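You operate a simulated robot arm through the tools that you are given. There is no shell and no other tool. Be economical: measure what you need, move in short steps, check, and stop when the job is done.

You run a simulated robot arm. Do the job below in one go: nothing can be reset, and whatever is moved stays where it is left.

Task
Rig by the lifting beam's card: pin its shackle tight, lay its sling on the mat, hang the green tag.
Fine: the tag goes on the beam hook; leave the other slings and the other pin.
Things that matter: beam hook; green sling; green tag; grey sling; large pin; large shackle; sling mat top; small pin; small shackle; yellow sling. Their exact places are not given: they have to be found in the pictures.

It is judged by the outcome, as a careful person would: the job done as asked, and still so three seconds after it is handed in. It fails if anything else is knocked over, pushed out of place, dropped, spilled or broken.

Robot
A 6-joint arm with a two-finger parallel gripper on a trunk, on a base that drives. Base frame: it is fixed to the floor where the robot stands at the start and does not move with it; the origin is under the middle of the robot, x ahead of it, y to its left, z up; the surface under the hand at the start is at about z = 0.8. Lengths are in m, angles in degrees, forces in N, time in s.
With the tool pointing down near the work surface it reaches from about 0.34 to 0.82 m from the robot's upright axis, wherever it stands. Its first joint turns from -166.0 to 166.0 degrees. Places, roughly: beam hook [0.6, 1.1, 1]; green sling, grey sling, yellow sling [0.5, 1.25, 0.75]; large shackle [0.6, 0.6, 0.8]; sling mat top [0.4, 0.8, 0.8]; small shackle [0.6, 0.9, 0.8]. Payload 3.91 kg.
The tool frame sits at the grasp point between the pads (the TCP): z along the fingers, y along the line on which they close. The tips reach 0.03 m beyond it. Largest opening 0.11 m; finger width 0.02, thickness 0.01; the body of the gripper, 0.048 by 0.112 m, starts 0.055 m behind the TCP.
Orientation is that of the tool frame in the base frame, as a unit quaternion [w, x, y, z]. With the fingers straight down and closing along the base's y, the tool's x points along the base's -x, its y along +y and its z along -z.

Tools
- The arm moves only by the tool drive_tool. Its argument "moves" is a list of rows, each a list of 7 numbers: the shift along the tool's x, y, z in units of 30 mm (1.0 is 30 mm), then the turn, a rotation vector about the tool's x, y, z in units of 4 degrees (1.0 is 4 degrees), then the opening in per cent of the stroke, from 0 (shut) to 100 (fully open). In form: [[dx, dy, dz, ax, ay, az, gripper], ...]. A call has 1 to 12 rows; each row shifts and turns the commanded pose from where the row before left it, along the tool's axes as they then stand. A call with a number of a shift or a turn outside -1 to 1 is refused whole. Rows are played at 5 a second. More than 0.05 m and 8.6 degrees between two rows, or a gripper value outside its range, and nothing of the call is played. A pose out of reach is approached as far as the arm can. The call stops where the force on the tool passes 40 N (or 10 N more than at its start, if that is more) or the arm is blocked; 0.2 s more then pass. Each finger travels about 0.045 m/s and halts on what it meets, pressing with about 33 N; the grip force reading is that of the motor and also rises with nothing between the fingers. The clock runs only during rows and for 0.2 s after the last one: add rows that do not move to give the fingers time. The reply holds the time, the measured pose of the TCP, the force on the tool along the base axes, the opening and the grip force, in the units named above and with some noise, with the torque about the TCP (base axes, N m) and any sound that the robot's microphone picked up.
- Cameras (640 x 400 px; columns grow to the right, rows downward): "scene" is now at [-0.0057, 0.189, 1.6004]; the picture's right is [0.47, -0.88, 0.00], its down [-0.67, -0.36, -0.65] and it looks along [0.58, 0.31, -0.76] (base axes); focal length 248 px, centre (320, 200). "wrist" rides on the gripper at [0.077, 0.007, -0.114] in the tool frame; the picture's right is [-0.09, 1.00, 0.00], its down [-0.80, -0.07, -0.59] and it looks along [-0.59, -0.05, 0.80] (tool axes); focal length 270 px, centre (320, 200).
- get_image(camera): a new picture of that camera. The clock stands still meanwhile.
- slide_trunk(by): slides the trunk up (or, below 0, down) by that many m; the arm and the scene camera ride with it, the base frame stays. It gives what a move gives, with no picture.
- drive_base(legs): drives the robot by 1 to 6 legs, each [ahead, turn to the left] in m and degrees, along the robot's own axes; the way and the turn of a leg run together, so that a leg with both is an arc; at most 1.5 m and 180 degrees a leg. The arm and the cameras ride along, it lands a little off, and it stops where it bumps. It gives what a move gives.
- head_to(pan, tilt): turns the head with the scene camera to pan (to the left, within 155 degrees either way) and tilt (down, from -29 to 69), counted from straight ahead of the robot. It gives what a move gives.
- pixel_to_xyz(camera, pixels): for up to 12 pixels [column, row] of the newest picture of that camera ("zoom" is the newest enlarged one), the place [x, y, z] in the base frame of the surface seen there, good to about 0.003 m, but the place of the scene camera against the robot may be out by one fixed shift of up to 0.012 m in any direction. The clock stands still meanwhile.
- inspect(camera, box): a new picture of the part [left, top, right, bottom] of that camera's present view, enlarged. The clock stands still meanwhile.
- close_job(): hands the job in; it is judged then, once.

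Go step by step. Measure first, check grasps and placings, and put right what went wrong. The budget is 80 turns and 52 pictures, counting those below and the enlarged ones. Unless the task says otherwise, let go and move clear before handing in, and close with one line.

The tools are called after "Call:" by a JSON object that holds its "method" and its "body". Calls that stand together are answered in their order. drive_tool: Moves the arm, as the interface text tells. Its arguments: {"type":"object","properties":{"moves":{"type":"array","items":{"type":"array","items":{"type":"number"}}}},"required":["moves"]} The other tools are called the same way: slide_trunk (by) slides the trunk up or down; drive_base (legs) drives the base; head_to (pan, tilt) turns the head that bears the scene camera; get_image (camera) takes a picture; pixel_to_xyz (camera, pixels) gives the place of the surface under pixels of a picture; inspect (camera, box) takes an enlarged picture of a part of a camera's view; close_job () hands the job in.

At the start:

```text
clock: 0.0
position: [0.3603, 0.2773, 1.2335]
ee_rot: [0.0, 0.005, 1.0, 0.0]
contact_force: [-0.8, 0.2, -0.6]
moment: [0.0, 0.01, 0.03]
finger_gap: 0.1098
gripper_force: 0.0
trunk travel left (down, up): [-0.575, 0.035]
robot x, y, heading: [-0.0005, -0.0, 0.1]
head pan, tilt: [28.1, 49.1]
```

scene: 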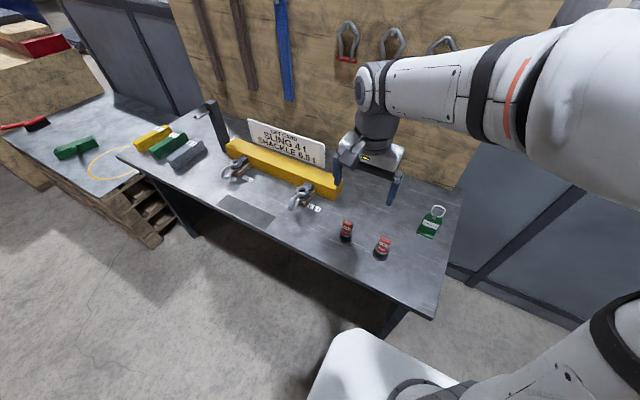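
wrist: 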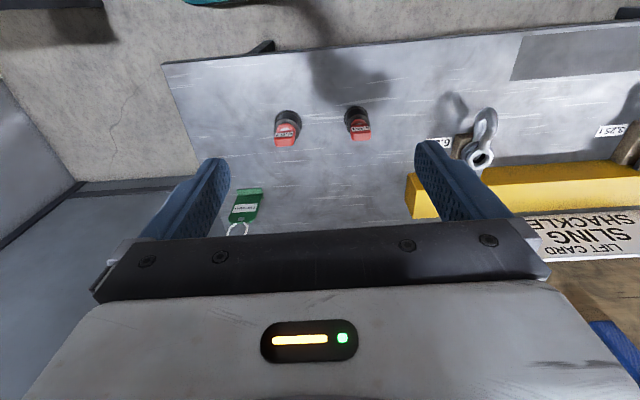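

The scene shows the card around (285,140), shackles near (237,168) and (303,195), pins at (346,230) and (383,246), and the tag at (432,222). I'll zoom in on the card, shackles and slings.

Call:
{"method": "inspect", "body": {"camera": "scene", "box": [210, 100, 350, 220]}}

Call:
{"method": "inspect", "body": {"camera": "scene", "box": [310, 190, 460, 270]}}

Call:
{"method": "inspect", "body": {"camera": "scene", "box": [120, 90, 240, 180]}}

```text
3.33 times, centred on (280, 160) of scene
```

zoom: 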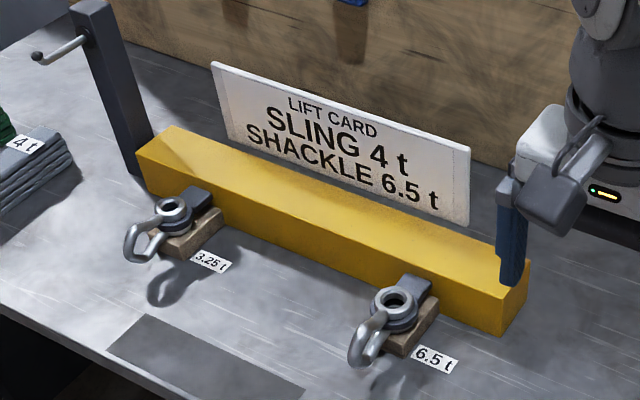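

```text
4.27 times, centred on (385, 230) of scene
```

zoom: 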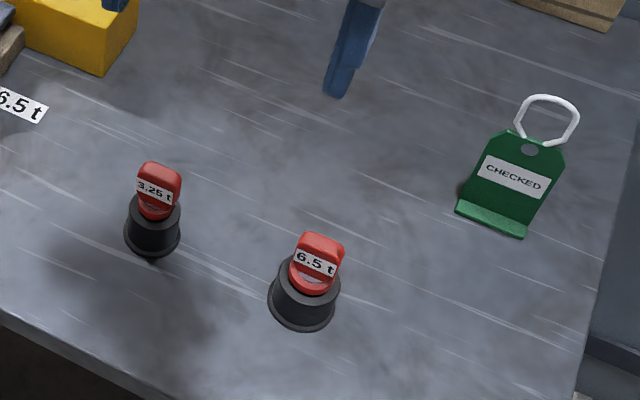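

```text
4.44 times, centred on (180, 135) of scene
```

zoom: 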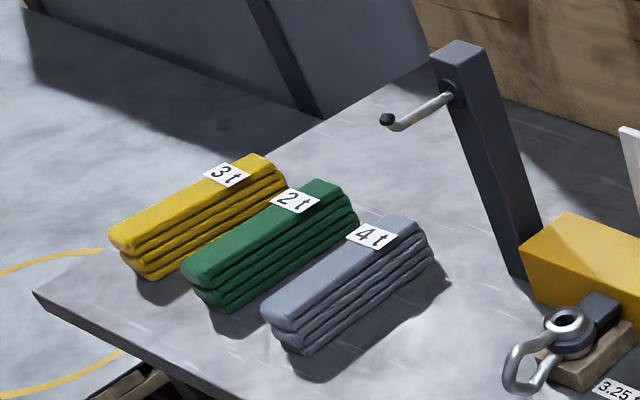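

The card calls for a 4 t sling (grey) and a 6.5 t shackle, which is the near one, with the right-hand pin labelled 6.5 t. Next I'll measure places in the scene.

Call:
{"method": "pixel_to_xyz", "body": {"camera": "zoom", "pixels": [[390, 120], [425, 108], [452, 95], [460, 50], [283, 325], [308, 345], [432, 255], [390, 218], [345, 265], [300, 305], [420, 300], [278, 180]]}}

Call:
{"method": "inspect", "body": {"camera": "scene", "box": [270, 170, 340, 220]}}

```text
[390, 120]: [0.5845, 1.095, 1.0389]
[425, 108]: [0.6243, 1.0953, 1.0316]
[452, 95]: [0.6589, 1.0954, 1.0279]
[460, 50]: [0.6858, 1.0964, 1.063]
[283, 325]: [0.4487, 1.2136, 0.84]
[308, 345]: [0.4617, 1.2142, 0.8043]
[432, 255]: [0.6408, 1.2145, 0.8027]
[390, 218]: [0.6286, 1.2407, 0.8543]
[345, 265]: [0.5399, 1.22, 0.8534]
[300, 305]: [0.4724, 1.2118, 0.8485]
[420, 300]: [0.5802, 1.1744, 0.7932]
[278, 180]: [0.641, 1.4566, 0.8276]
```

```text
8.00 times, centred on (305, 195) of scene
```

zoom: 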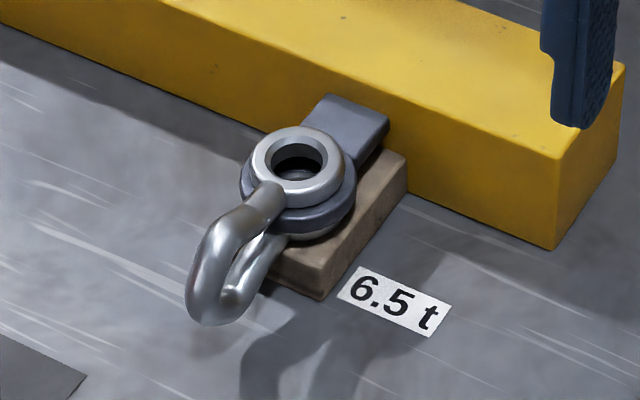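

The large shackle's eye is at about (300,168) in this zoom with a vertical bore, so the pin goes in from above. I'll measure it, and the rest from the scene.

Call:
{"method": "pixel_to_xyz", "body": {"camera": "zoom", "pixels": [[300, 133], [300, 195], [259, 160], [341, 165], [300, 168], [345, 195], [215, 250], [350, 110], [330, 225], [400, 300], [320, 205], [300, 185]]}}

Call:
{"method": "inspect", "body": {"camera": "scene", "box": [330, 210, 410, 270]}}

```text
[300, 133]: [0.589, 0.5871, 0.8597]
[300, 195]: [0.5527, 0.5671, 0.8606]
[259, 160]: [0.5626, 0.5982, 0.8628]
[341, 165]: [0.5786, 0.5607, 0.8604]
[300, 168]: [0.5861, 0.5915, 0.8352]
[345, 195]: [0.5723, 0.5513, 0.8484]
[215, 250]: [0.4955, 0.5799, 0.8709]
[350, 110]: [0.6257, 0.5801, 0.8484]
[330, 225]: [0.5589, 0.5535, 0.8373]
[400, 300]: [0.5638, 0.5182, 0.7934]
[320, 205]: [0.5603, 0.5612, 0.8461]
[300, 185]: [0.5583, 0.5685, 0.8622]
```

```text
6.67 times, centred on (370, 240) of scene
```

zoom: 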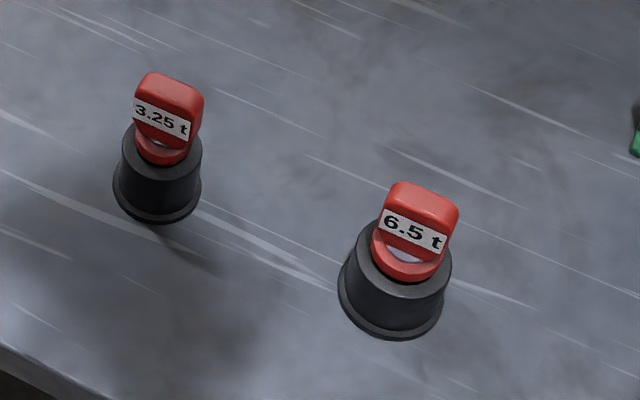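

The eye centre is at roughly (0.571, 0.579, 0.861). Now I'll measure the 6.5 t pin head, its cup and the tag.

Call:
{"method": "pixel_to_xyz", "body": {"camera": "zoom", "pixels": [[386, 215], [412, 232], [442, 243], [400, 188], [455, 205], [425, 195], [380, 250], [405, 275], [400, 290], [390, 330], [355, 250], [448, 265]]}}

Call:
{"method": "inspect", "body": {"camera": "scene", "box": [400, 195, 464, 245]}}

Call:
{"method": "inspect", "body": {"camera": "wrist", "box": [200, 80, 500, 260]}}

```text
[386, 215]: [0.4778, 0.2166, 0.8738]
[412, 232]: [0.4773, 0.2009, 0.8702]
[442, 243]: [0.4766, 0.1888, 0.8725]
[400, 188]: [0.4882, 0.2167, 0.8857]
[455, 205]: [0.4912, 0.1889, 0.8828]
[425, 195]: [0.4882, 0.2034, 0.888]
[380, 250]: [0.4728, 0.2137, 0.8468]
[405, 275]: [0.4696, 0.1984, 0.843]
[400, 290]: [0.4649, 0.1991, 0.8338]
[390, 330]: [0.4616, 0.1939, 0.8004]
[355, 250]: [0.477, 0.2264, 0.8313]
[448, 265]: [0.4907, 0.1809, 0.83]
```

```text
8.00 times, centred on (432, 220) of scene
```

zoom: 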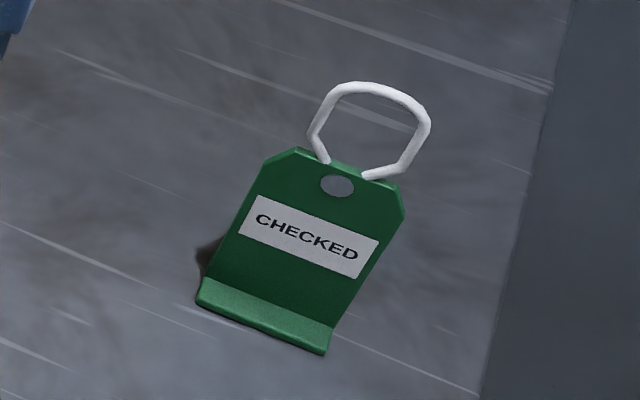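

```text
2.13 times, centred on (350, 170) of wrist
```

zoom: 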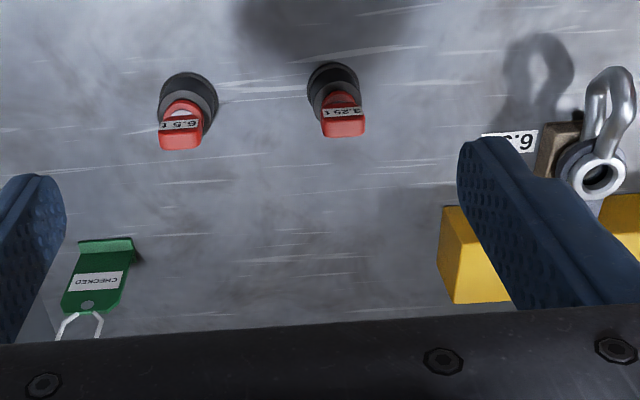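

The pin head is a plate about 30 mm wide along y, with its normal along x, at about (0.485, 0.203). I'll measure the same items in the wrist zoom, since the wrist camera has no fixed offset.

Call:
{"method": "pixel_to_xyz", "body": {"camera": "zoom", "pixels": [[180, 140], [165, 135], [198, 135], [180, 126], [588, 160], [607, 195], [572, 180], [625, 175], [88, 305], [95, 282], [105, 242], [92, 314]]}}

Call:
{"method": "pixel_to_xyz", "body": {"camera": "scene", "pixels": [[431, 226], [434, 219], [426, 235], [436, 206], [441, 207], [246, 198], [220, 196], [275, 215], [228, 210], [262, 225]]}}

```text
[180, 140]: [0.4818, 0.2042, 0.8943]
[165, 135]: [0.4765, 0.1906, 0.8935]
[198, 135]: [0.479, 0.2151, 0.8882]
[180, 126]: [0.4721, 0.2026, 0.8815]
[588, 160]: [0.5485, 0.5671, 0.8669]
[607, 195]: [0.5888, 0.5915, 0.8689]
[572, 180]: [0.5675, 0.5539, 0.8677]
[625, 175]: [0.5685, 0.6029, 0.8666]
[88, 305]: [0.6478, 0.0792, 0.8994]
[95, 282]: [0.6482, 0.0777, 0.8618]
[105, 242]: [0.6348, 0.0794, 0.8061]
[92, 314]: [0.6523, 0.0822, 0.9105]
```

```text
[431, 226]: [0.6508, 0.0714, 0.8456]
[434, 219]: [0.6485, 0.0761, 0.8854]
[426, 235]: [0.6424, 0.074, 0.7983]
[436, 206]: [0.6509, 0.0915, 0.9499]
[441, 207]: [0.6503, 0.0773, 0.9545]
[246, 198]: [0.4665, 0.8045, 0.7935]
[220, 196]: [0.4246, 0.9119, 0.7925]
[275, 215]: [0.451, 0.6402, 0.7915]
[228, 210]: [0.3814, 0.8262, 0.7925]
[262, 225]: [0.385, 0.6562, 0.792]
```

The wrist places the eye at (0.569, 0.578, 0.868) and the pin top at z 0.894. The scene camera therefore reads about 7 mm low, and the bench is at z 0.80. The tag stands upright with its plate facing x at (0.648, 0.079). I'll drive left so that the pin, shackle and tag are all in easy reach.

Call:
{"method": "drive_base", "body": {"legs": [[0, 90], [0.35, 0], [0, -90]]}}

```text
clock: 9.9
position: [0.3656, 0.6235, 1.2327]
ee_rot: [-0.001, 0.007, 1.0, 0.0]
contact_force: [0.1, 0.9, 0.2]
moment: [-0.01, -0.01, 0.0]
finger_gap: 0.11
gripper_force: 0.1
trunk travel left (down, up): [-0.575, 0.035]
robot x, y, heading: [-0.0006, 0.3736, 0.5]
head pan, tilt: [28.1, 49.1]
```

The base is at y 0.374. I'll move the hand toward the pin and lower it partway.

Call:
{"method": "drive_tool", "body": {"moves": [[-0.25, -1, 0.45, 0, 0, 0, 100], [-0.25, -1, 0.45, 0, 0, 0, 100], [-0.25, -1, 0.45, 0, 0, 0, 100], [-0.25, -1, 0.45, 0, 0, 0, 100], [-0.25, -1, 0.45, 0, 0, 0, 100], [-0.25, -1, 0.45, 0, 0, 0, 100], [-0.25, -1, 0.45, 0, 0, 0, 100], [-0.25, -1, 0.45, 0, 0, 0, 100], [-0.25, -1, 0.45, 0, 0, 0, 100], [-0.25, -1, 0.45, 0, 0, 0, 100], [-0.25, -1, 0.45, 0, 0, 0, 100], [-0.25, -1, 0.45, 0, 0, 0, 100]]}}

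Call:
{"method": "drive_tool", "body": {"moves": [[0, 0, 0, 0, 0, -1, 60], [0, 0, 0, 0, 0, -1, 60], [0, 0, 0, 0, 0, -1, 60], [0, 0, 0, 0, 0, -1, 60], [0, 0, 0, 0, 0, -1, 60], [0, 0, 0, 0, 0, -1, 60], [0, 0, 0, 0, 0, -1, 60], [0, 0, 0, 0, 0, -1, 60], [0, 0, 0, 0, 0, -1, 60], [0, 0, 0, 0, 0, -1, 60], [0, 0, 0, 0, 0, -1, 60], [0, 0, 0, 0, 0, 0, 60]]}}

Call:
{"method": "drive_tool", "body": {"moves": [[0, 0, 0, 0, 0, -1, 60], [0, 0, 0, 0, 0, -1, 60], [0, 0, 0, 0, 0, -1, 60], [0, 0, 0, 0, 0, -1, 60], [0, 0, 0, 0, 0, -1, 60], [0, 0, 0, 0, 0, -1, 60], [0, 0, 0, 0, 0, -1, 60], [0, 0, 0, 0, 0, -1, 60], [0, 0, 0, 0, 0, -1, 60], [0, 0, 0, 0, 0, -1, 60], [0, 0, 0, 0, 0, -1, 60], [0, 0, 0, 0, 0, -0.5, 60]]}}

Call:
{"method": "get_image", "body": {"camera": "wrist"}}

```text
clock: 12.5
position: [0.4503, 0.2632, 1.069]
ee_rot: [0.0, 0.007, 1.0, 0.001]
contact_force: [0.0, -0.1, 0.0]
moment: [0.01, 0.04, 0.01]
finger_gap: 0.1096
gripper_force: 0.1
trunk travel left (down, up): [-0.575, 0.035]
robot x, y, heading: [0.0021, 0.3728, 0.4]
head pan, tilt: [28.1, 49.1]
```

```text
clock: 15.1
position: [0.45, 0.2633, 1.0712]
ee_rot: [0.0, -0.368, 0.93, 0.0]
contact_force: [0.8, 0.3, 0.4]
moment: [0.02, 0.01, -0.01]
finger_gap: 0.0661
gripper_force: 0.0
trunk travel left (down, up): [-0.575, 0.035]
robot x, y, heading: [0.0061, 0.3738, 0.7]
head pan, tilt: [28.1, 49.1]
```

```text
clock: 17.7
position: [0.4502, 0.2627, 1.0702]
ee_rot: [0.0, -0.702, 0.712, 0.0]
contact_force: [0.3, 0.1, 0.7]
moment: [0.02, 0.02, 0.05]
finger_gap: 0.0663
gripper_force: 0.1
trunk travel left (down, up): [-0.575, 0.035]
robot x, y, heading: [0.0004, 0.3726, 0.3]
head pan, tilt: [28.1, 49.1]
```

```text
42 pictures are left
```

wrist: 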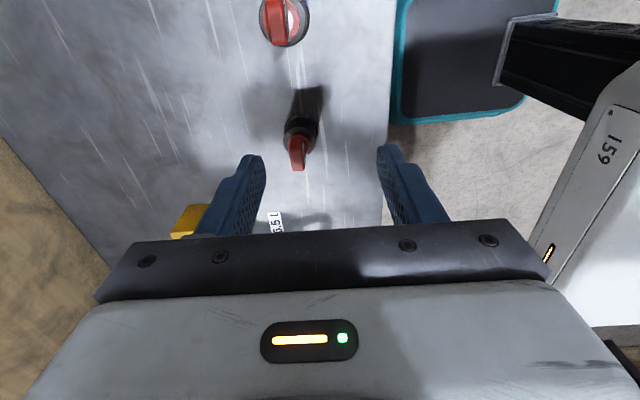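

The hand is turned with closing along x. The 6.5 t pin is the upper red head at (283,20), and the small pin is at (298,150). I'll measure both heads.

Call:
{"method": "pixel_to_xyz", "body": {"camera": "wrist", "pixels": [[272, 38], [280, 38], [270, 8], [284, 10], [276, 30], [297, 168], [297, 140]]}}

Call:
{"method": "drive_tool", "body": {"moves": [[1, 0, 0, 0, 0, 0, 60], [1, 0, 0.5, 0, 0, 0, 60], [0, -0.8, 0, 0, 0, 0, 60]]}}

Call:
{"method": "get_image", "body": {"camera": "wrist"}}

```text
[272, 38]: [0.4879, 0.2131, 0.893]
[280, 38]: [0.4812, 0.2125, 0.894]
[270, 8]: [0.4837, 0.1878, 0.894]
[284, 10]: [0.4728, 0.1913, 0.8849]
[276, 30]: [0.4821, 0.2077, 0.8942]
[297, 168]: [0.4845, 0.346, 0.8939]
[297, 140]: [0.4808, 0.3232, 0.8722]
```

```text
clock: 18.5
position: [0.4729, 0.203, 1.0564]
ee_rot: [0.0, -0.702, 0.713, 0.0]
contact_force: [0.1, -0.1, -0.4]
moment: [-0.03, 0.02, -0.01]
finger_gap: 0.066
gripper_force: 0.1
trunk travel left (down, up): [-0.575, 0.035]
robot x, y, heading: [0.0036, 0.3706, 0.3]
head pan, tilt: [28.1, 49.1]
```

```text
41 pictures are left
```

wrist: 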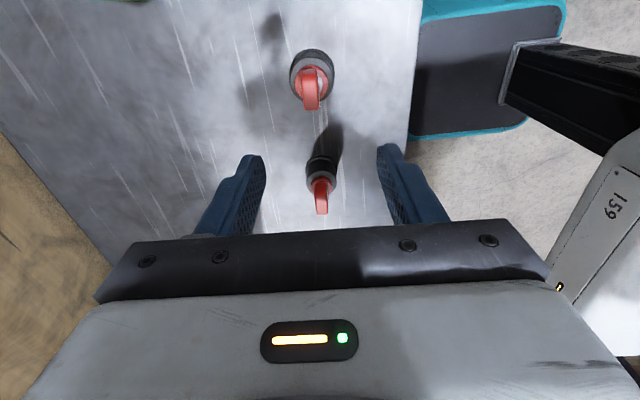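

I'll remeasure the large pin's head at about (310,90).

Call:
{"method": "pixel_to_xyz", "body": {"camera": "wrist", "pixels": [[304, 107], [311, 107], [317, 106], [304, 75], [318, 75], [311, 90], [311, 72], [300, 60], [331, 80], [292, 80], [311, 52]]}}

Call:
{"method": "inspect", "body": {"camera": "wrist", "box": [270, 40, 350, 120]}}

```text
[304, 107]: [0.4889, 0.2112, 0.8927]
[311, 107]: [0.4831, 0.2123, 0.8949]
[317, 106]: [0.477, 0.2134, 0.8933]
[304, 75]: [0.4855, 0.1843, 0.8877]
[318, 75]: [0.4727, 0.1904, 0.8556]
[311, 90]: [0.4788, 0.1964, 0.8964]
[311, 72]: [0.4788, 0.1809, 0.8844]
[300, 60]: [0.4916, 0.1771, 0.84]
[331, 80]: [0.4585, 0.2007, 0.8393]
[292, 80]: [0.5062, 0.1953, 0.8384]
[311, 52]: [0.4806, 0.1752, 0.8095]
```

```text
5.00 times, centred on (310, 80) of wrist
```

zoom: 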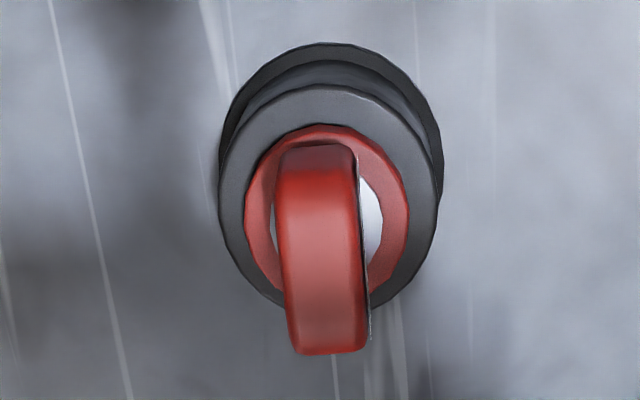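

The head centre is at (0.482, 0.2005), 14 mm thick, with its top at 0.895. I'll descend to z≈0.899 and then close.

Call:
{"method": "drive_tool", "body": {"moves": [[0.08, -0.3, 0, 0, 0, 0, 60], [0, 0, 1, 0, 0, 0, 60], [0, 0, 1, 0, 0, 0, 60], [0, 0, 1, 0, 0, 0, 60], [0, 0, 1, 0, 0, 0, 60], [0, 0, 1, 0, 0, 0, 60], [0, 0, 0.2, 0, 0, 0, 60], [0, 0, 0, 0, 0, 0, 60]]}}

Call:
{"method": "get_image", "body": {"camera": "wrist"}}

```text
clock: 20.3
position: [0.482, 0.2003, 0.8995]
ee_rot: [0.0, -0.702, 0.712, 0.0]
contact_force: [0.0, 1.0, 0.7]
moment: [0.01, -0.03, 0.01]
finger_gap: 0.0661
gripper_force: 0.0
trunk travel left (down, up): [-0.575, 0.035]
robot x, y, heading: [-0.0007, 0.3739, 0.5]
head pan, tilt: [28.1, 49.1]
```

```text
39 pictures are left
```

wrist: 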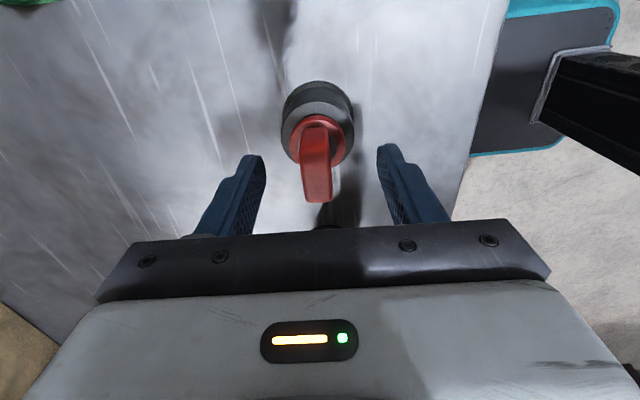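

The head sits between the fingers at (317,165). I'll close and then lift.

Call:
{"method": "drive_tool", "body": {"moves": [[0, 0, 0, 0, 0, 0, 0], [0, 0, 0, 0, 0, 0, 0], [0, 0, 0, 0, 0, 0, 0], [0, 0, 0, 0, 0, 0, 0], [0, 0, 0, 0, 0, 0, 0], [0, 0, 0, 0, 0, 0, 0]]}}

Call:
{"method": "drive_tool", "body": {"moves": [[0, 0, -0.5, 0, 0, 0, 0], [0, 0, -0.5, 0, 0, 0, 0], [0, 0, -0.5, 0, 0, 0, 0], [0, 0, -0.5, 0, 0, 0, 0], [0, 0, -0.8, 0, 0, 0, 0], [0, 0, -1, 0, 0, 0, 0], [0, 0, -1, 0, 0, 0, 0]]}}

Call:
{"method": "get_image", "body": {"camera": "scene"}}

```text
clock: 21.7
position: [0.4814, 0.2007, 0.9004]
ee_rot: [0.0, -0.702, 0.712, 0.0]
contact_force: [1.0, 0.7, 0.1]
moment: [-0.03, -0.07, -0.01]
finger_gap: 0.0158
gripper_force: 32.5
trunk travel left (down, up): [-0.575, 0.035]
robot x, y, heading: [0.0037, 0.3716, 0.5]
head pan, tilt: [28.1, 49.1]
```

```text
clock: 23.3
position: [0.4816, 0.1994, 1.0452]
ee_rot: [0.0, -0.703, 0.712, 0.0]
contact_force: [-0.4, 0.5, -1.6]
moment: [0.03, -0.02, -0.01]
finger_gap: 0.0157
gripper_force: 32.7
trunk travel left (down, up): [-0.575, 0.035]
robot x, y, heading: [0.0011, 0.3723, 0.4]
head pan, tilt: [28.1, 49.1]
```

```text
38 pictures are left
```

scene: 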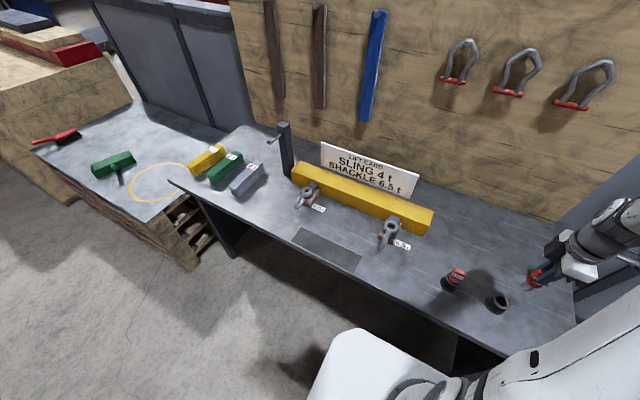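

The pin is out of its cup and in the hand. I'll carry it toward the shackle eye at height.

Call:
{"method": "drive_tool", "body": {"moves": [[-1, -0.22, 0, 0, 0, 0, 0], [-1, -0.22, 0, 0, 0, 0, 0], [-1, -0.22, 0, 0, 0, 0, 0], [-1, -0.22, 0, 0, 0, 0, 0], [-1, -0.22, 0, 0, 0, 0, 0], [-1, -0.22, 0, 0, 0, 0, 0], [-1, -0.22, 0, 0, 0, 0, 0], [-1, -0.22, 0, 0, 0, 0, 0], [-1, -0.22, 0, 0, 0, 0, 0], [-1, -0.22, 0, 0, 0, 0, 0], [-1, -0.22, 0, 0, 0, 0, 0], [-0.6, -0.22, 0, 0, 0, 0, 0]]}}

Call:
{"method": "inspect", "body": {"camera": "scene", "box": [330, 150, 490, 250]}}

Call:
{"method": "get_image", "body": {"camera": "wrist"}}

```text
clock: 25.9
position: [0.5657, 0.5479, 1.0438]
ee_rot: [0.0, -0.701, 0.713, 0.0]
contact_force: [-0.2, 1.0, -1.8]
moment: [0.0, 0.0, -0.04]
finger_gap: 0.0156
gripper_force: 33.3
trunk travel left (down, up): [-0.575, 0.035]
robot x, y, heading: [0.0006, 0.3723, 0.7]
head pan, tilt: [28.1, 49.1]
```

```text
4.00 times, centred on (410, 200) of scene
```

zoom: 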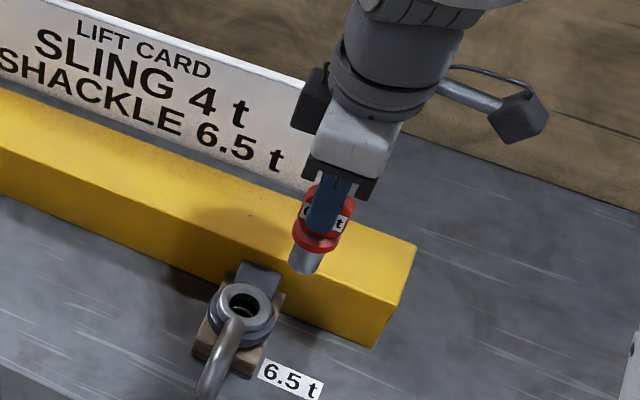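

```text
36 pictures are left
```

wrist: 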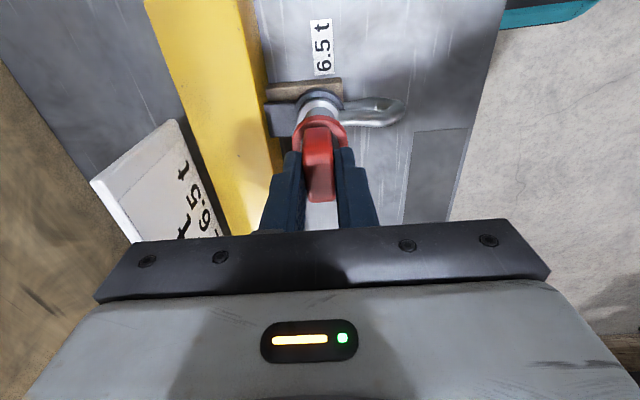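

In the scene zoom, the pin shaft's tip is at (303,268) and the eye is at (243,302). I'll measure both with the same camera so that its offset cancels.

Call:
{"method": "pixel_to_xyz", "body": {"camera": "zoom", "pixels": [[292, 263], [305, 268], [320, 265], [308, 252], [320, 240], [240, 286], [240, 321], [220, 302], [268, 300], [250, 288], [232, 318], [272, 310]]}}

Call:
{"method": "inspect", "body": {"camera": "scene", "box": [370, 190, 430, 240]}}

```text
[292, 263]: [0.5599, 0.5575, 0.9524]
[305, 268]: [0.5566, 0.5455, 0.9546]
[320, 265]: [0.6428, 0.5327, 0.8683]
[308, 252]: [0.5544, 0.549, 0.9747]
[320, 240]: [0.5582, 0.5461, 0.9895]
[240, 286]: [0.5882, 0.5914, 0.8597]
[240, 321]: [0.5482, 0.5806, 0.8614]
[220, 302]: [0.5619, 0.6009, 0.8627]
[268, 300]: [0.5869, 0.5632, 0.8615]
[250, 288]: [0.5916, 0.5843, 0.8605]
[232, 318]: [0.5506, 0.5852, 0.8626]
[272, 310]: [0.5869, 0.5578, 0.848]
```

```text
8.00 times, centred on (400, 215) of scene
```

zoom: 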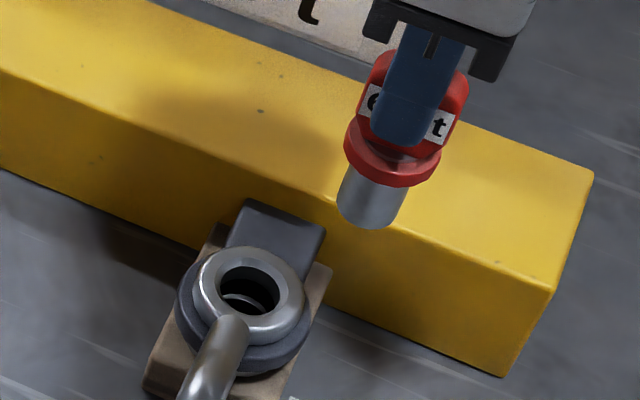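

I'll measure the ring's rim and the shaft's edges here.

Call:
{"method": "pixel_to_xyz", "body": {"camera": "zoom", "pixels": [[206, 292], [292, 293], [250, 256], [264, 328], [213, 268], [288, 314], [344, 205], [370, 210], [398, 212], [362, 222], [370, 190], [385, 180]]}}

Call:
{"method": "inspect", "body": {"camera": "wrist", "box": [260, 60, 420, 160]}}

```text
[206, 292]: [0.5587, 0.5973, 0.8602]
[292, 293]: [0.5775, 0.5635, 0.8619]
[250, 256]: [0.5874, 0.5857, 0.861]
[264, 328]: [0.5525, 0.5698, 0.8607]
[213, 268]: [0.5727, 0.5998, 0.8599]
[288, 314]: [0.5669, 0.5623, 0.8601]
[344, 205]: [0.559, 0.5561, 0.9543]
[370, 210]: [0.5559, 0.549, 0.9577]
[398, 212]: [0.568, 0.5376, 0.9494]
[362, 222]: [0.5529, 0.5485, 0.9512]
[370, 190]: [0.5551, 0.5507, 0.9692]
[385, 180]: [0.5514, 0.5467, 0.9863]
```

```text
4.00 times, centred on (340, 110) of wrist
```

zoom: 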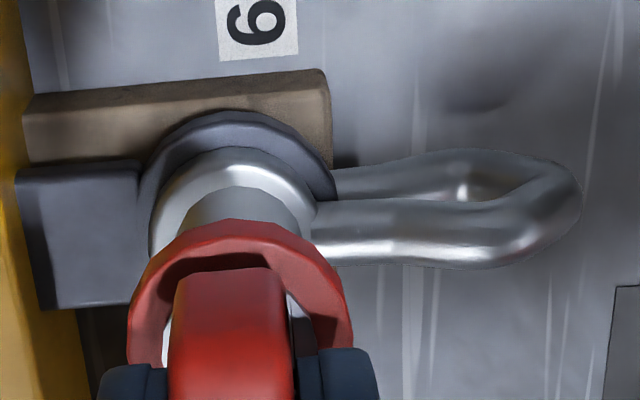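

The eye centre is at (0.569, 0.579), and the pin axis lies within 1 mm of the TCP. I'll align and lower until the tip is about 8 mm above the eye.

Call:
{"method": "drive_tool", "body": {"moves": [[-0.5, -0.06, 0, 0, 0, 0, 0], [-0.53, -0.06, 0, 0, 0, 0, 0], [0, 0, 0.9, 0, 0, 0, 0], [0, 0, 0.9, 0, 0, 0, 0], [0, 0, 0.8, 0, 0, 0, 0], [0, 0, 0, 0, 0, 0, 0]]}}

Call:
{"method": "inspect", "body": {"camera": "scene", "box": [365, 185, 425, 235]}}

Call:
{"method": "inspect", "body": {"camera": "wrist", "box": [260, 100, 420, 200]}}

```text
clock: 27.3
position: [0.5701, 0.5789, 0.9649]
ee_rot: [0.0, -0.702, 0.712, 0.0]
contact_force: [-0.4, 0.1, -0.9]
moment: [0.02, -0.01, 0.01]
finger_gap: 0.0157
gripper_force: 32.6
trunk travel left (down, up): [-0.575, 0.035]
robot x, y, heading: [0.0045, 0.3739, 0.6]
head pan, tilt: [28.1, 49.1]
```

```text
8.00 times, centred on (395, 210) of scene
```

zoom: 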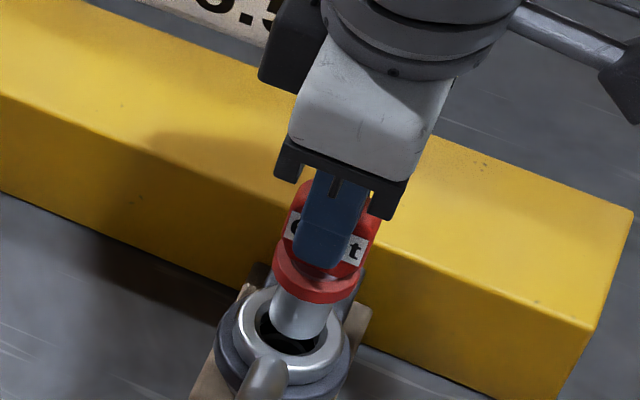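

```text
4.00 times, centred on (340, 150) of wrist
```

zoom: 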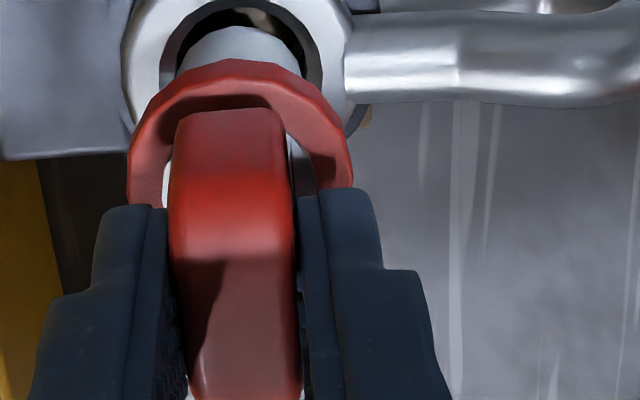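

The pin looks centred over the bore in both views. I'll lower it gently.

Call:
{"method": "drive_tool", "body": {"moves": [[0, 0, 0.15, 0, 0, 0, 0], [0, 0, 0.15, 0, 0, 0, 0], [0, 0, 0.15, 0, 0, 0, 0], [0, 0, 0.15, 0, 0, 0, 0], [0, 0, 0.15, 0, 0, 0, 0], [0, 0, 0.15, 0, 0, 0, 0]]}}

Call:
{"method": "inspect", "body": {"camera": "scene", "box": [365, 185, 425, 235]}}

```text
clock: 28.7
position: [0.5705, 0.5771, 0.9395]
ee_rot: [0.0, -0.702, 0.712, 0.0]
contact_force: [1.0, 2.1, -2.1]
moment: [0.19, -0.04, 0.04]
finger_gap: 0.0157
gripper_force: 32.8
trunk travel left (down, up): [-0.575, 0.035]
robot x, y, heading: [-0.0002, 0.3728, 0.5]
head pan, tilt: [28.1, 49.1]
```

```text
8.00 times, centred on (395, 210) of scene
```

zoom: 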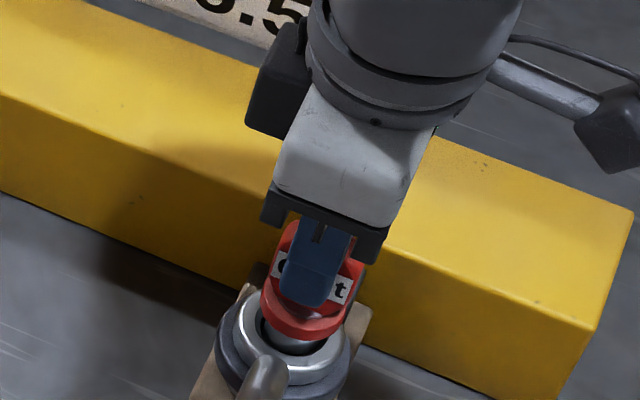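

The pin is in the bore with only light forces (~2 N). I'll keep lowering.

Call:
{"method": "drive_tool", "body": {"moves": [[0, 0, 0.1, 0, 0, 0, 0], [0, 0, 0.1, 0, 0, 0, 0], [0, 0, 0.1, 0, 0, 0, 0], [0, 0, 0.1, 0, 0, 0, 0], [0, 0, 0, 0, 0, 0, 0]]}}

```text
clock: 29.9
position: [0.5706, 0.5781, 0.9263]
ee_rot: [0.0, -0.703, 0.712, 0.0]
contact_force: [0.7, -0.3, -2.9]
moment: [0.0, 0.01, -0.02]
finger_gap: 0.0156
gripper_force: 33.2
trunk travel left (down, up): [-0.575, 0.035]
robot x, y, heading: [0.0028, 0.3698, 0.5]
head pan, tilt: [28.1, 49.1]
```

Call:
{"method": "drive_tool", "body": {"moves": [[0, 0, 0.1, 0, 0, 0, 0], [0, 0, 0.1, 0, 0, 0, 0], [0, 0, 0.1, 0, 0, 0, 0], [0, 0, 0, 0, 0, 0, 0]]}}

Call:
{"method": "inspect", "body": {"camera": "scene", "box": [365, 185, 425, 235]}}

```text
clock: 30.9
position: [0.569, 0.578, 0.9213]
ee_rot: [0.002, -0.702, 0.712, -0.001]
contact_force: [1.9, 1.9, 28.9]
moment: [0.09, -0.06, 0.0]
finger_gap: 0.0154
gripper_force: 32.9
trunk travel left (down, up): [-0.575, 0.035]
robot x, y, heading: [0.0009, 0.3757, 0.3]
head pan, tilt: [28.1, 49.1]
```

```text
8.00 times, centred on (395, 210) of scene
```

zoom: 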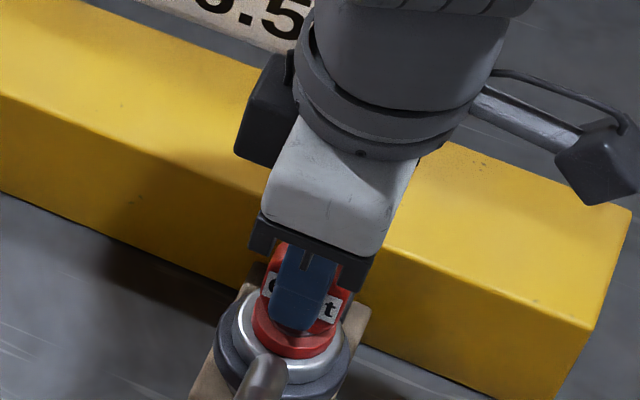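

The pin hit a stop at z 0.921 with 29 N, either the thread start or the collar. I'll ease the press and turn clockwise seen from above, which is tool +z.

Call:
{"method": "drive_tool", "body": {"moves": [[0, 0, -0.08, 0, 0, 0, 0], [0, 0, 0, 0, 0, 1, 0], [0, 0, 0, 0, 0, 1, 0], [0, 0, 0, 0, 0, 1, 0], [0, 0, 0, 0, 0, 1, 0], [0, 0, 0, 0, 0, 1, 0], [0, 0, 0, 0, 0, 1, 0], [0, 0, 0, 0, 0, 1, 0], [0, 0, 0, 0, 0, 1, 0], [0, 0, 0, 0, 0, 1, 0], [0, 0, 0, 0, 0, 0, 0]]}}

```text
clock: 33.3
position: [0.5709, 0.5779, 0.9212]
ee_rot: [0.002, -0.447, 0.894, 0.0]
contact_force: [8.4, 7.0, 12.8]
moment: [0.61, -0.68, 0.06]
finger_gap: 0.0154
gripper_force: 33.0
trunk travel left (down, up): [-0.575, 0.035]
robot x, y, heading: [0.0042, 0.3726, 0.6]
head pan, tilt: [28.1, 49.1]
```

It's turning with little torque, but there is some side load (8, 7 N). I'll nudge 1 mm to relieve it and keep turning.

Call:
{"method": "drive_tool", "body": {"moves": [[-0.04, -0.01, 0, 0, 0, 0, 0], [0, 0, 0, 0, 0, 1, 0], [0, 0, 0, 0, 0, 1, 0], [0, 0, 0, 0, 0, 1, 0], [0, 0, 0, 0, 0, 1, 0], [0, 0, 0, 0, 0, 1, 0], [0, 0, 0, 0, 0, 1, 0], [0, 0, 0, 0, 0, 1, 0], [0, 0, 0, 0, 0, 1, 0], [0, 0, 0, 0, 0, 1, 0], [0, 0, 0, 0, 0, 0, 0]]}}

Call:
{"method": "inspect", "body": {"camera": "scene", "box": [365, 185, 425, 235]}}

```text
clock: 35.7
position: [0.5706, 0.5785, 0.9205]
ee_rot: [0.0, -0.149, 0.989, 0.0]
contact_force: [7.1, -1.5, 11.4]
moment: [-0.12, -0.6, 0.02]
finger_gap: 0.0155
gripper_force: 33.1
trunk travel left (down, up): [-0.575, 0.035]
robot x, y, heading: [0.0009, 0.371, 0.6]
head pan, tilt: [28.1, 49.1]
```

```text
8.00 times, centred on (395, 210) of scene
```

zoom: 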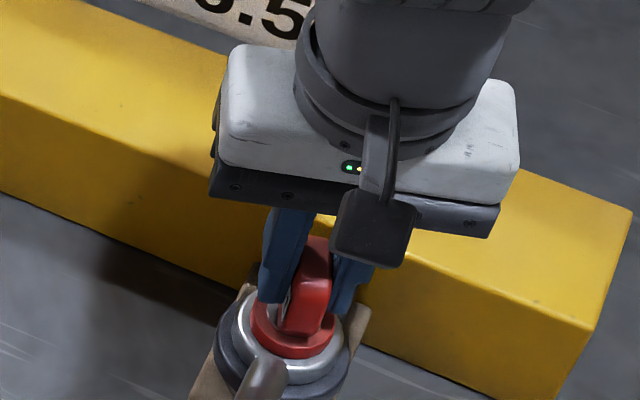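

The pin turns with the hand and is moving down (z 0.9205). I'll keep turning.

Call:
{"method": "drive_tool", "body": {"moves": [[-0.03, 0, 0, 0, 0, 0, 0], [0, 0, 0.005, 0, 0, 1, 0], [0, 0, 0.005, 0, 0, 1, 0], [0, 0, 0.005, 0, 0, 1, 0], [0, 0, 0.005, 0, 0, 1, 0], [0, 0, 0.005, 0, 0, 1, 0], [0, 0, 0.005, 0, 0, 1, 0], [0, 0, 0.005, 0, 0, 1, 0], [0, 0, 0.005, 0, 0, 1, 0], [0, 0, 0.005, 0, 0, 1, 0], [0, 0, 0.005, 0, 0, 1, 0], [0, 0, 0, 0, 0, 0, 0]]}}

Call:
{"method": "drive_tool", "body": {"moves": [[0, 0, 0.005, 0, 0, 1, 0], [0, 0, 0.005, 0, 0, 1, 0], [0, 0, 0.005, 0, 0, 1, 0], [0, 0, 0.005, 0, 0, 1, 0], [0, 0, 0.005, 0, 0, 1, 0], [0, 0, 0.005, 0, 0, 1, 0], [0, 0, 0.005, 0, 0, 1, 0], [0, 0, 0.005, 0, 0, 1, 0], [0, 0, 0.005, 0, 0, 1, 0], [0, 0, 0.005, 0, 0, 1, 0], [0, 0, 0, 0, 0, 0, 0]]}}

```text
clock: 38.3
position: [0.5704, 0.5773, 0.9203]
ee_rot: [0.001, 0.198, 0.98, 0.001]
contact_force: [0.3, -7.0, 17.9]
moment: [-0.58, 0.08, 0.02]
finger_gap: 0.016
gripper_force: 33.1
trunk travel left (down, up): [-0.575, 0.035]
robot x, y, heading: [-0.0006, 0.3682, 0.5]
head pan, tilt: [28.1, 49.1]
```

```text
clock: 40.7
position: [0.5704, 0.5782, 0.9199]
ee_rot: [0.001, 0.522, 0.853, 0.001]
contact_force: [-2.4, -6.4, 24.4]
moment: [-0.33, 0.17, 0.69]
finger_gap: 0.0158
gripper_force: 33.3
trunk travel left (down, up): [-0.575, 0.035]
robot x, y, heading: [0.0022, 0.373, 0.6]
head pan, tilt: [28.1, 49.1]
```

Torque about z has risen to 0.69 N·m, so it's getting tight. I'll turn further to find the stop.

Call:
{"method": "drive_tool", "body": {"moves": [[0, 0, 0, 0, 0, 1, 0], [0, 0, 0, 0, 0, 1, 0], [0, 0, 0, 0, 0, 1, 0], [0, 0, 0, 0, 0, 1, 0], [0, 0, 0, 0, 0, 0, 0]]}}

Call:
{"method": "inspect", "body": {"camera": "scene", "box": [365, 185, 425, 235]}}

```text
clock: 41.9
position: [0.5709, 0.5784, 0.918]
ee_rot: [0.0, 0.635, 0.772, -0.001]
contact_force: [-5.2, -3.6, 6.6]
moment: [-0.2, 0.32, 1.04]
finger_gap: 0.0223
gripper_force: 33.2
trunk travel left (down, up): [-0.575, 0.035]
robot x, y, heading: [0.0035, 0.3733, 0.6]
head pan, tilt: [28.1, 49.1]
```

```text
8.00 times, centred on (395, 210) of scene
```

zoom: 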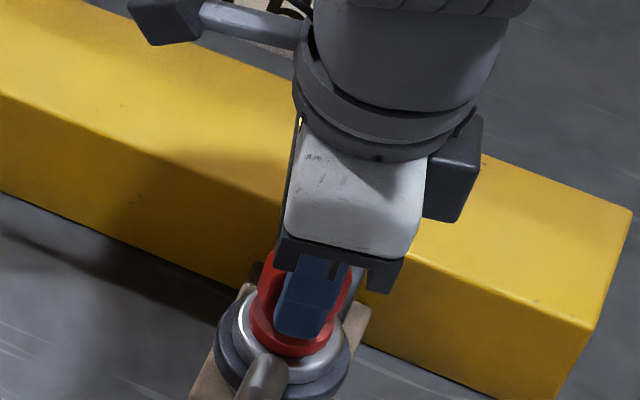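

The gap grew to 22 mm, so the fingers are slipping on the head and the pin resists at about 1 N·m. I'll open, raise and look at the head.

Call:
{"method": "drive_tool", "body": {"moves": [[0, 0, 0, 0, 0, 0, 60], [0, 0, 0, 0, 0, 0, 60], [0, 0, 0, 0, 0, 0, 60], [0, 0, 0, 0, 0, 0, 60], [0, 0, -1, 0, 0, 0, 60], [0, 0, -1, 0, 0, 0, 60], [0.6, 0, -0.5, 0, 0, 0, 60]]}}

Call:
{"method": "inspect", "body": {"camera": "scene", "box": [365, 185, 425, 235]}}

Call:
{"method": "get_image", "body": {"camera": "wrist"}}

```text
clock: 43.5
position: [0.5683, 0.5959, 0.9937]
ee_rot: [0.0, 0.635, 0.772, 0.0]
contact_force: [-0.4, -0.3, -0.2]
moment: [-0.03, -0.02, -0.01]
finger_gap: 0.0661
gripper_force: 0.1
trunk travel left (down, up): [-0.575, 0.035]
robot x, y, heading: [0.0019, 0.3678, 0.4]
head pan, tilt: [28.1, 49.1]
```

```text
8.00 times, centred on (395, 210) of scene
```

zoom: 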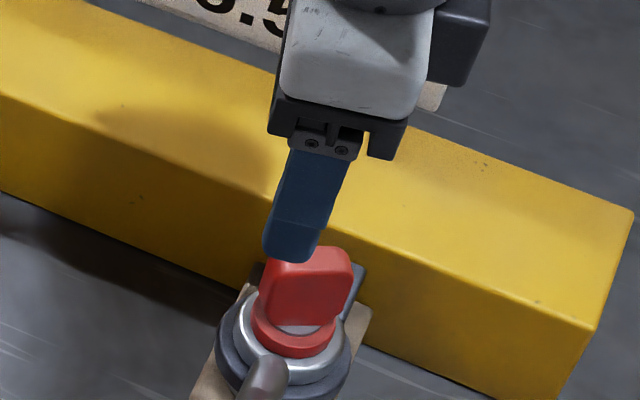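

```text
26 pictures are left
```

wrist: 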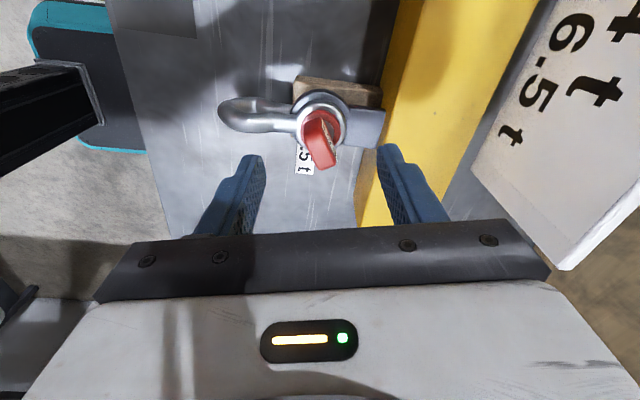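

The head now sits low on the ear. I'll measure its plate's direction to line up a second grip.

Call:
{"method": "pixel_to_xyz", "body": {"camera": "wrist", "pixels": [[305, 118], [312, 140], [320, 165], [333, 163], [325, 140], [318, 118], [319, 140], [340, 120], [296, 130]]}}

Call:
{"method": "inspect", "body": {"camera": "wrist", "box": [280, 80, 370, 180]}}

Call:
{"method": "pixel_to_xyz", "body": {"camera": "zoom", "pixels": [[100, 200], [320, 200]]}}

```text
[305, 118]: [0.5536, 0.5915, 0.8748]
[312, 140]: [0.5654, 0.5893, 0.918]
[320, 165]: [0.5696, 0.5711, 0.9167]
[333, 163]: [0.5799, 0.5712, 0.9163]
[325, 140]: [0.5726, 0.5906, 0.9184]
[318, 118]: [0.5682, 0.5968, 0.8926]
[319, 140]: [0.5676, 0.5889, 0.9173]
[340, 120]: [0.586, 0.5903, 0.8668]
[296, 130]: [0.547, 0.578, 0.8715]
```

```text
4.00 times, centred on (325, 130) of wrist
```

zoom: 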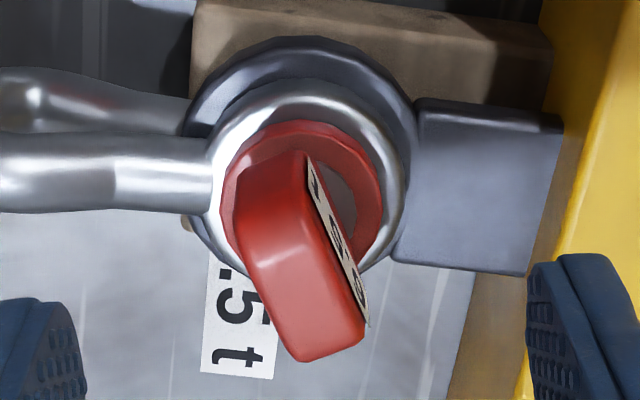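

```text
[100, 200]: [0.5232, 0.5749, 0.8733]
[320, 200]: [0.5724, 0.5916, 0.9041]
```

The head plate points about 14° away from the tool's present line, so the pin turned about 155° before the fingers slipped. I'll realign, regrip deeper and check the tightness.

Call:
{"method": "drive_tool", "body": {"moves": [[0, 0, 0, 0, 0, -1, 60], [0, 0, 0, 0, 0, -1, 60], [0, 0, 0, 0, 0, -1, 60], [0, 0, 0, 0, 0, -0.5, 60], [-0.55, -0.155, 0, 0, 0, 0, 60], [0, 0, 0.9, 0, 0, 0, 60], [0, 0, 0.9, 0, 0, 0, 60], [0, 0, 0.9, 0, 0, 0, 60], [0, 0, 0, 0, 0, 0, 60]]}}

Call:
{"method": "drive_tool", "body": {"moves": [[0, 0, 0, 0, 0, 0, 0], [0, 0, 0, 0, 0, 0, 0], [0, 0, 0, 0, 0, 0, 0], [0, 0, 0, 0, 0, 0, 0], [0, 0, 0, 0, 0, 0, 0], [0, 0, 0, 0, 0, 0, 0]]}}

```text
clock: 45.5
position: [0.5709, 0.5796, 0.9125]
ee_rot: [0.0, 0.536, 0.844, 0.0]
contact_force: [-1.1, -0.5, 3.5]
moment: [-0.04, 0.17, 0.01]
finger_gap: 0.0661
gripper_force: 0.1
trunk travel left (down, up): [-0.575, 0.035]
robot x, y, heading: [0.0036, 0.3703, 0.3]
head pan, tilt: [28.1, 49.1]
```

```text
clock: 46.9
position: [0.5703, 0.5791, 0.9124]
ee_rot: [0.0, 0.536, 0.844, 0.0]
contact_force: [-9.5, -4.5, 2.7]
moment: [-0.22, 0.45, 0.56]
finger_gap: 0.0168
gripper_force: 33.0
trunk travel left (down, up): [-0.575, 0.035]
robot x, y, heading: [0.0024, 0.3708, 0.5]
head pan, tilt: [28.1, 49.1]
```

It's gripped at a 17 mm gap, with reaction torque already at 0.56 N·m. I'll turn a little more to check tightness.

Call:
{"method": "drive_tool", "body": {"moves": [[0, 0, 0, 0, 0, 0.7, 0], [0, 0, 0, 0, 0, 0.7, 0], [0, 0, 0, 0, 0, 0, 0]]}}

Call:
{"method": "drive_tool", "body": {"moves": [[0, 0, 0, 0, 0, 0.7, 0], [0, 0, 0, 0, 0, 0.7, 0], [0, 0, 0, 0, 0, 0, 0]]}}

```text
clock: 47.7
position: [0.5714, 0.5784, 0.9125]
ee_rot: [0.0, 0.577, 0.817, 0.0]
contact_force: [-7.9, -9.7, -0.5]
moment: [-0.7, 0.26, 0.92]
finger_gap: 0.0186
gripper_force: 33.4
trunk travel left (down, up): [-0.575, 0.035]
robot x, y, heading: [0.0026, 0.3718, 0.5]
head pan, tilt: [28.1, 49.1]
```

```text
clock: 48.5
position: [0.5701, 0.5787, 0.9127]
ee_rot: [0.0, 0.617, 0.787, 0.001]
contact_force: [-8.3, -9.3, -1.3]
moment: [-0.55, 0.36, 1.04]
finger_gap: 0.0209
gripper_force: 32.9
trunk travel left (down, up): [-0.575, 0.035]
robot x, y, heading: [0.0016, 0.3734, 0.6]
head pan, tilt: [28.1, 49.1]
```

The fingers slipped again at about 1 N·m with no further turn, so the pin is tight. I'll release, rise and unwind the wrist.

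Call:
{"method": "drive_tool", "body": {"moves": [[0, 0, 0, 0, 0, 0, 60], [0, 0, 0, 0, 0, 0, 60], [0, 0, 0, 0, 0, 0, 60], [0, 0, 0, 0, 0, 0, 60], [0, 0, -1, 0, 0, 0, 60], [0, 0, -1, 0, 0, 0, 60], [0, 0, -1, 0, 0, 0, 60], [0, 0, -1, 0, 0, 0, 60], [0, 0, -1, 0, 0, 0, 60]]}}

Call:
{"method": "drive_tool", "body": {"moves": [[0, 0, 0, 0, 0, -1, 90], [0, 0, 0, 0, 0, -1, 90], [0, 0, 0, 0, 0, -1, 90], [0, 0, 0, 0, 0, -1, 90], [0, 0, 0, 0, 0, -1, 90], [0, 0, 0, 0, 0, -1, 90], [0, 0, 0, 0, 0, -1, 90], [0, 0, 0, 0, 0, -1, 90], [0, 0, 0, 0, 0, -1, 90], [0, 0, 0, 0, 0, -1, 90], [0, 0, 0, 0, 0, -1, 90], [0, 0, 0, 0, 0, -1, 90]]}}

Call:
{"method": "drive_tool", "body": {"moves": [[0, 0, 0, 0, 0, -1, 90], [0, 0, 0, 0, 0, -1, 90], [0, 0, 0, 0, 0, -1, 90], [0, 0, 0, 0, 0, -1, 90], [0, 0, 0, 0, 0, -1, 90], [0, 0, 0, 0, 0, -1, 90], [0, 0, 0, 0, 0, -1, 90], [0.5, -1, 0, 0, 0, 0, 90], [0.5, -1, 0, 0, 0, 0, 90], [0.5, -1, 0, 0, 0, 0, 90], [0.5, -1, 0, 0, 0, 0, 90], [0, -1, 0, 0, 0, 0, 90]]}}

Call:
{"method": "get_image", "body": {"camera": "scene"}}

```text
clock: 50.5
position: [0.5703, 0.5792, 1.0627]
ee_rot: [0.001, 0.616, 0.788, 0.0]
contact_force: [-0.3, 0.1, 0.0]
moment: [-0.02, -0.01, 0.01]
finger_gap: 0.0662
gripper_force: 0.1
trunk travel left (down, up): [-0.575, 0.035]
robot x, y, heading: [0.0054, 0.3725, 0.3]
head pan, tilt: [28.1, 49.1]
```

```text
clock: 53.1
position: [0.5708, 0.5794, 1.0622]
ee_rot: [0.001, 0.242, 0.97, 0.0]
contact_force: [-0.2, 0.6, 0.5]
moment: [0.0, 0.0, -0.01]
finger_gap: 0.0991
gripper_force: 0.1
trunk travel left (down, up): [-0.575, 0.035]
robot x, y, heading: [0.0035, 0.3715, 0.4]
head pan, tilt: [28.1, 49.1]
```

```text
clock: 55.7
position: [0.5118, 0.4279, 1.0625]
ee_rot: [0.0, 0.001, 1.0, 0.0]
contact_force: [0.3, 0.1, 0.0]
moment: [-0.02, 0.0, 0.0]
finger_gap: 0.099
gripper_force: 0.0
trunk travel left (down, up): [-0.575, 0.035]
robot x, y, heading: [0.0032, 0.375, 0.5]
head pan, tilt: [28.1, 49.1]
```

```text
24 pictures are left
```

scene: 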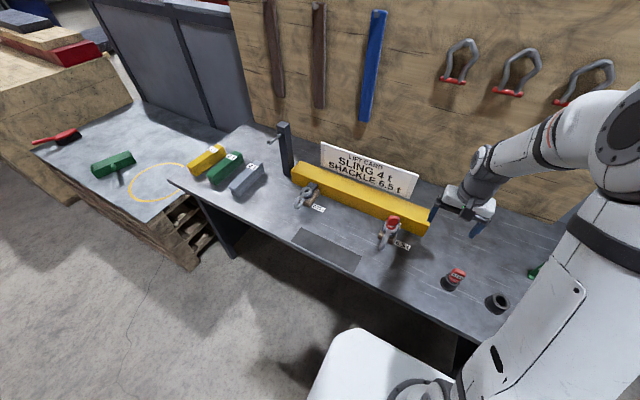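

The pin sits in the large shackle. Now I'll move over to the tag while pitching the hand to point forward and 30° down.

Call:
{"method": "drive_tool", "body": {"moves": [[0, -0.97, 0, 0, -1, 0, 90], [0, -0.97, 0, 0, -1, 0, 90], [0, -0.97, 0, 0, -1, 0, 90], [0, -0.97, 0, 0, -1, 0, 90], [0, -0.97, 0, 0, -1, 0, 90], [0, -0.97, 0, 0, -1, 0, 90], [0, -0.97, 0, 0, -1, 0, 90], [0, -0.97, 0, 0, -1, 0, 90], [0, -0.97, 0, 0, -1, 0, 90], [0, -0.97, 0, 0, -1, 0, 90], [0, -0.97, 0, 0, -1, 0, 90], [0, -0.97, 0, 0, -1, 0, 90]]}}

Call:
{"method": "drive_tool", "body": {"moves": [[0, 0, 0, 0, -1, 0, 90], [0, 0, 0, 0, -1, 0, 90], [0, 0, 0, 0, -1, 0, 90], [0, 0, 0, 0, 0, 0, 90]]}}

Call:
{"method": "get_image", "body": {"camera": "wrist"}}

```text
clock: 58.3
position: [0.5097, 0.0809, 1.0623]
ee_rot: [0.408, 0.0, 0.913, 0.0]
contact_force: [-0.4, -0.6, -0.3]
moment: [-0.01, 0.01, 0.02]
finger_gap: 0.0993
gripper_force: 0.1
trunk travel left (down, up): [-0.575, 0.035]
robot x, y, heading: [0.0017, 0.3723, 0.7]
head pan, tilt: [28.1, 49.1]
```

```text
clock: 59.3
position: [0.5108, 0.0801, 1.0624]
ee_rot: [0.5, 0.001, 0.866, -0.001]
contact_force: [-0.3, 0.1, 0.6]
moment: [0.01, -0.02, -0.03]
finger_gap: 0.0991
gripper_force: 0.2
trunk travel left (down, up): [-0.575, 0.035]
robot x, y, heading: [0.0023, 0.3746, 0.3]
head pan, tilt: [28.1, 49.1]
```

```text
23 pictures are left
```

wrist: 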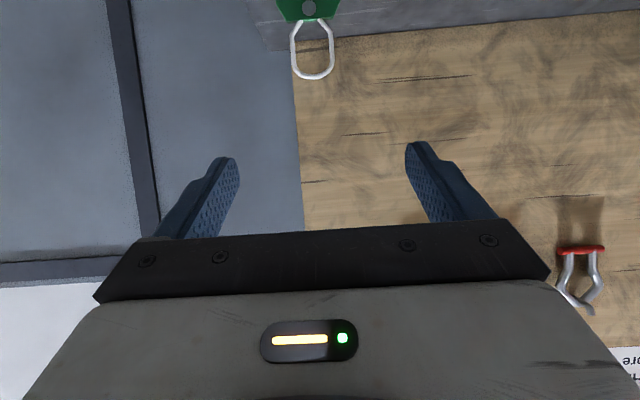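

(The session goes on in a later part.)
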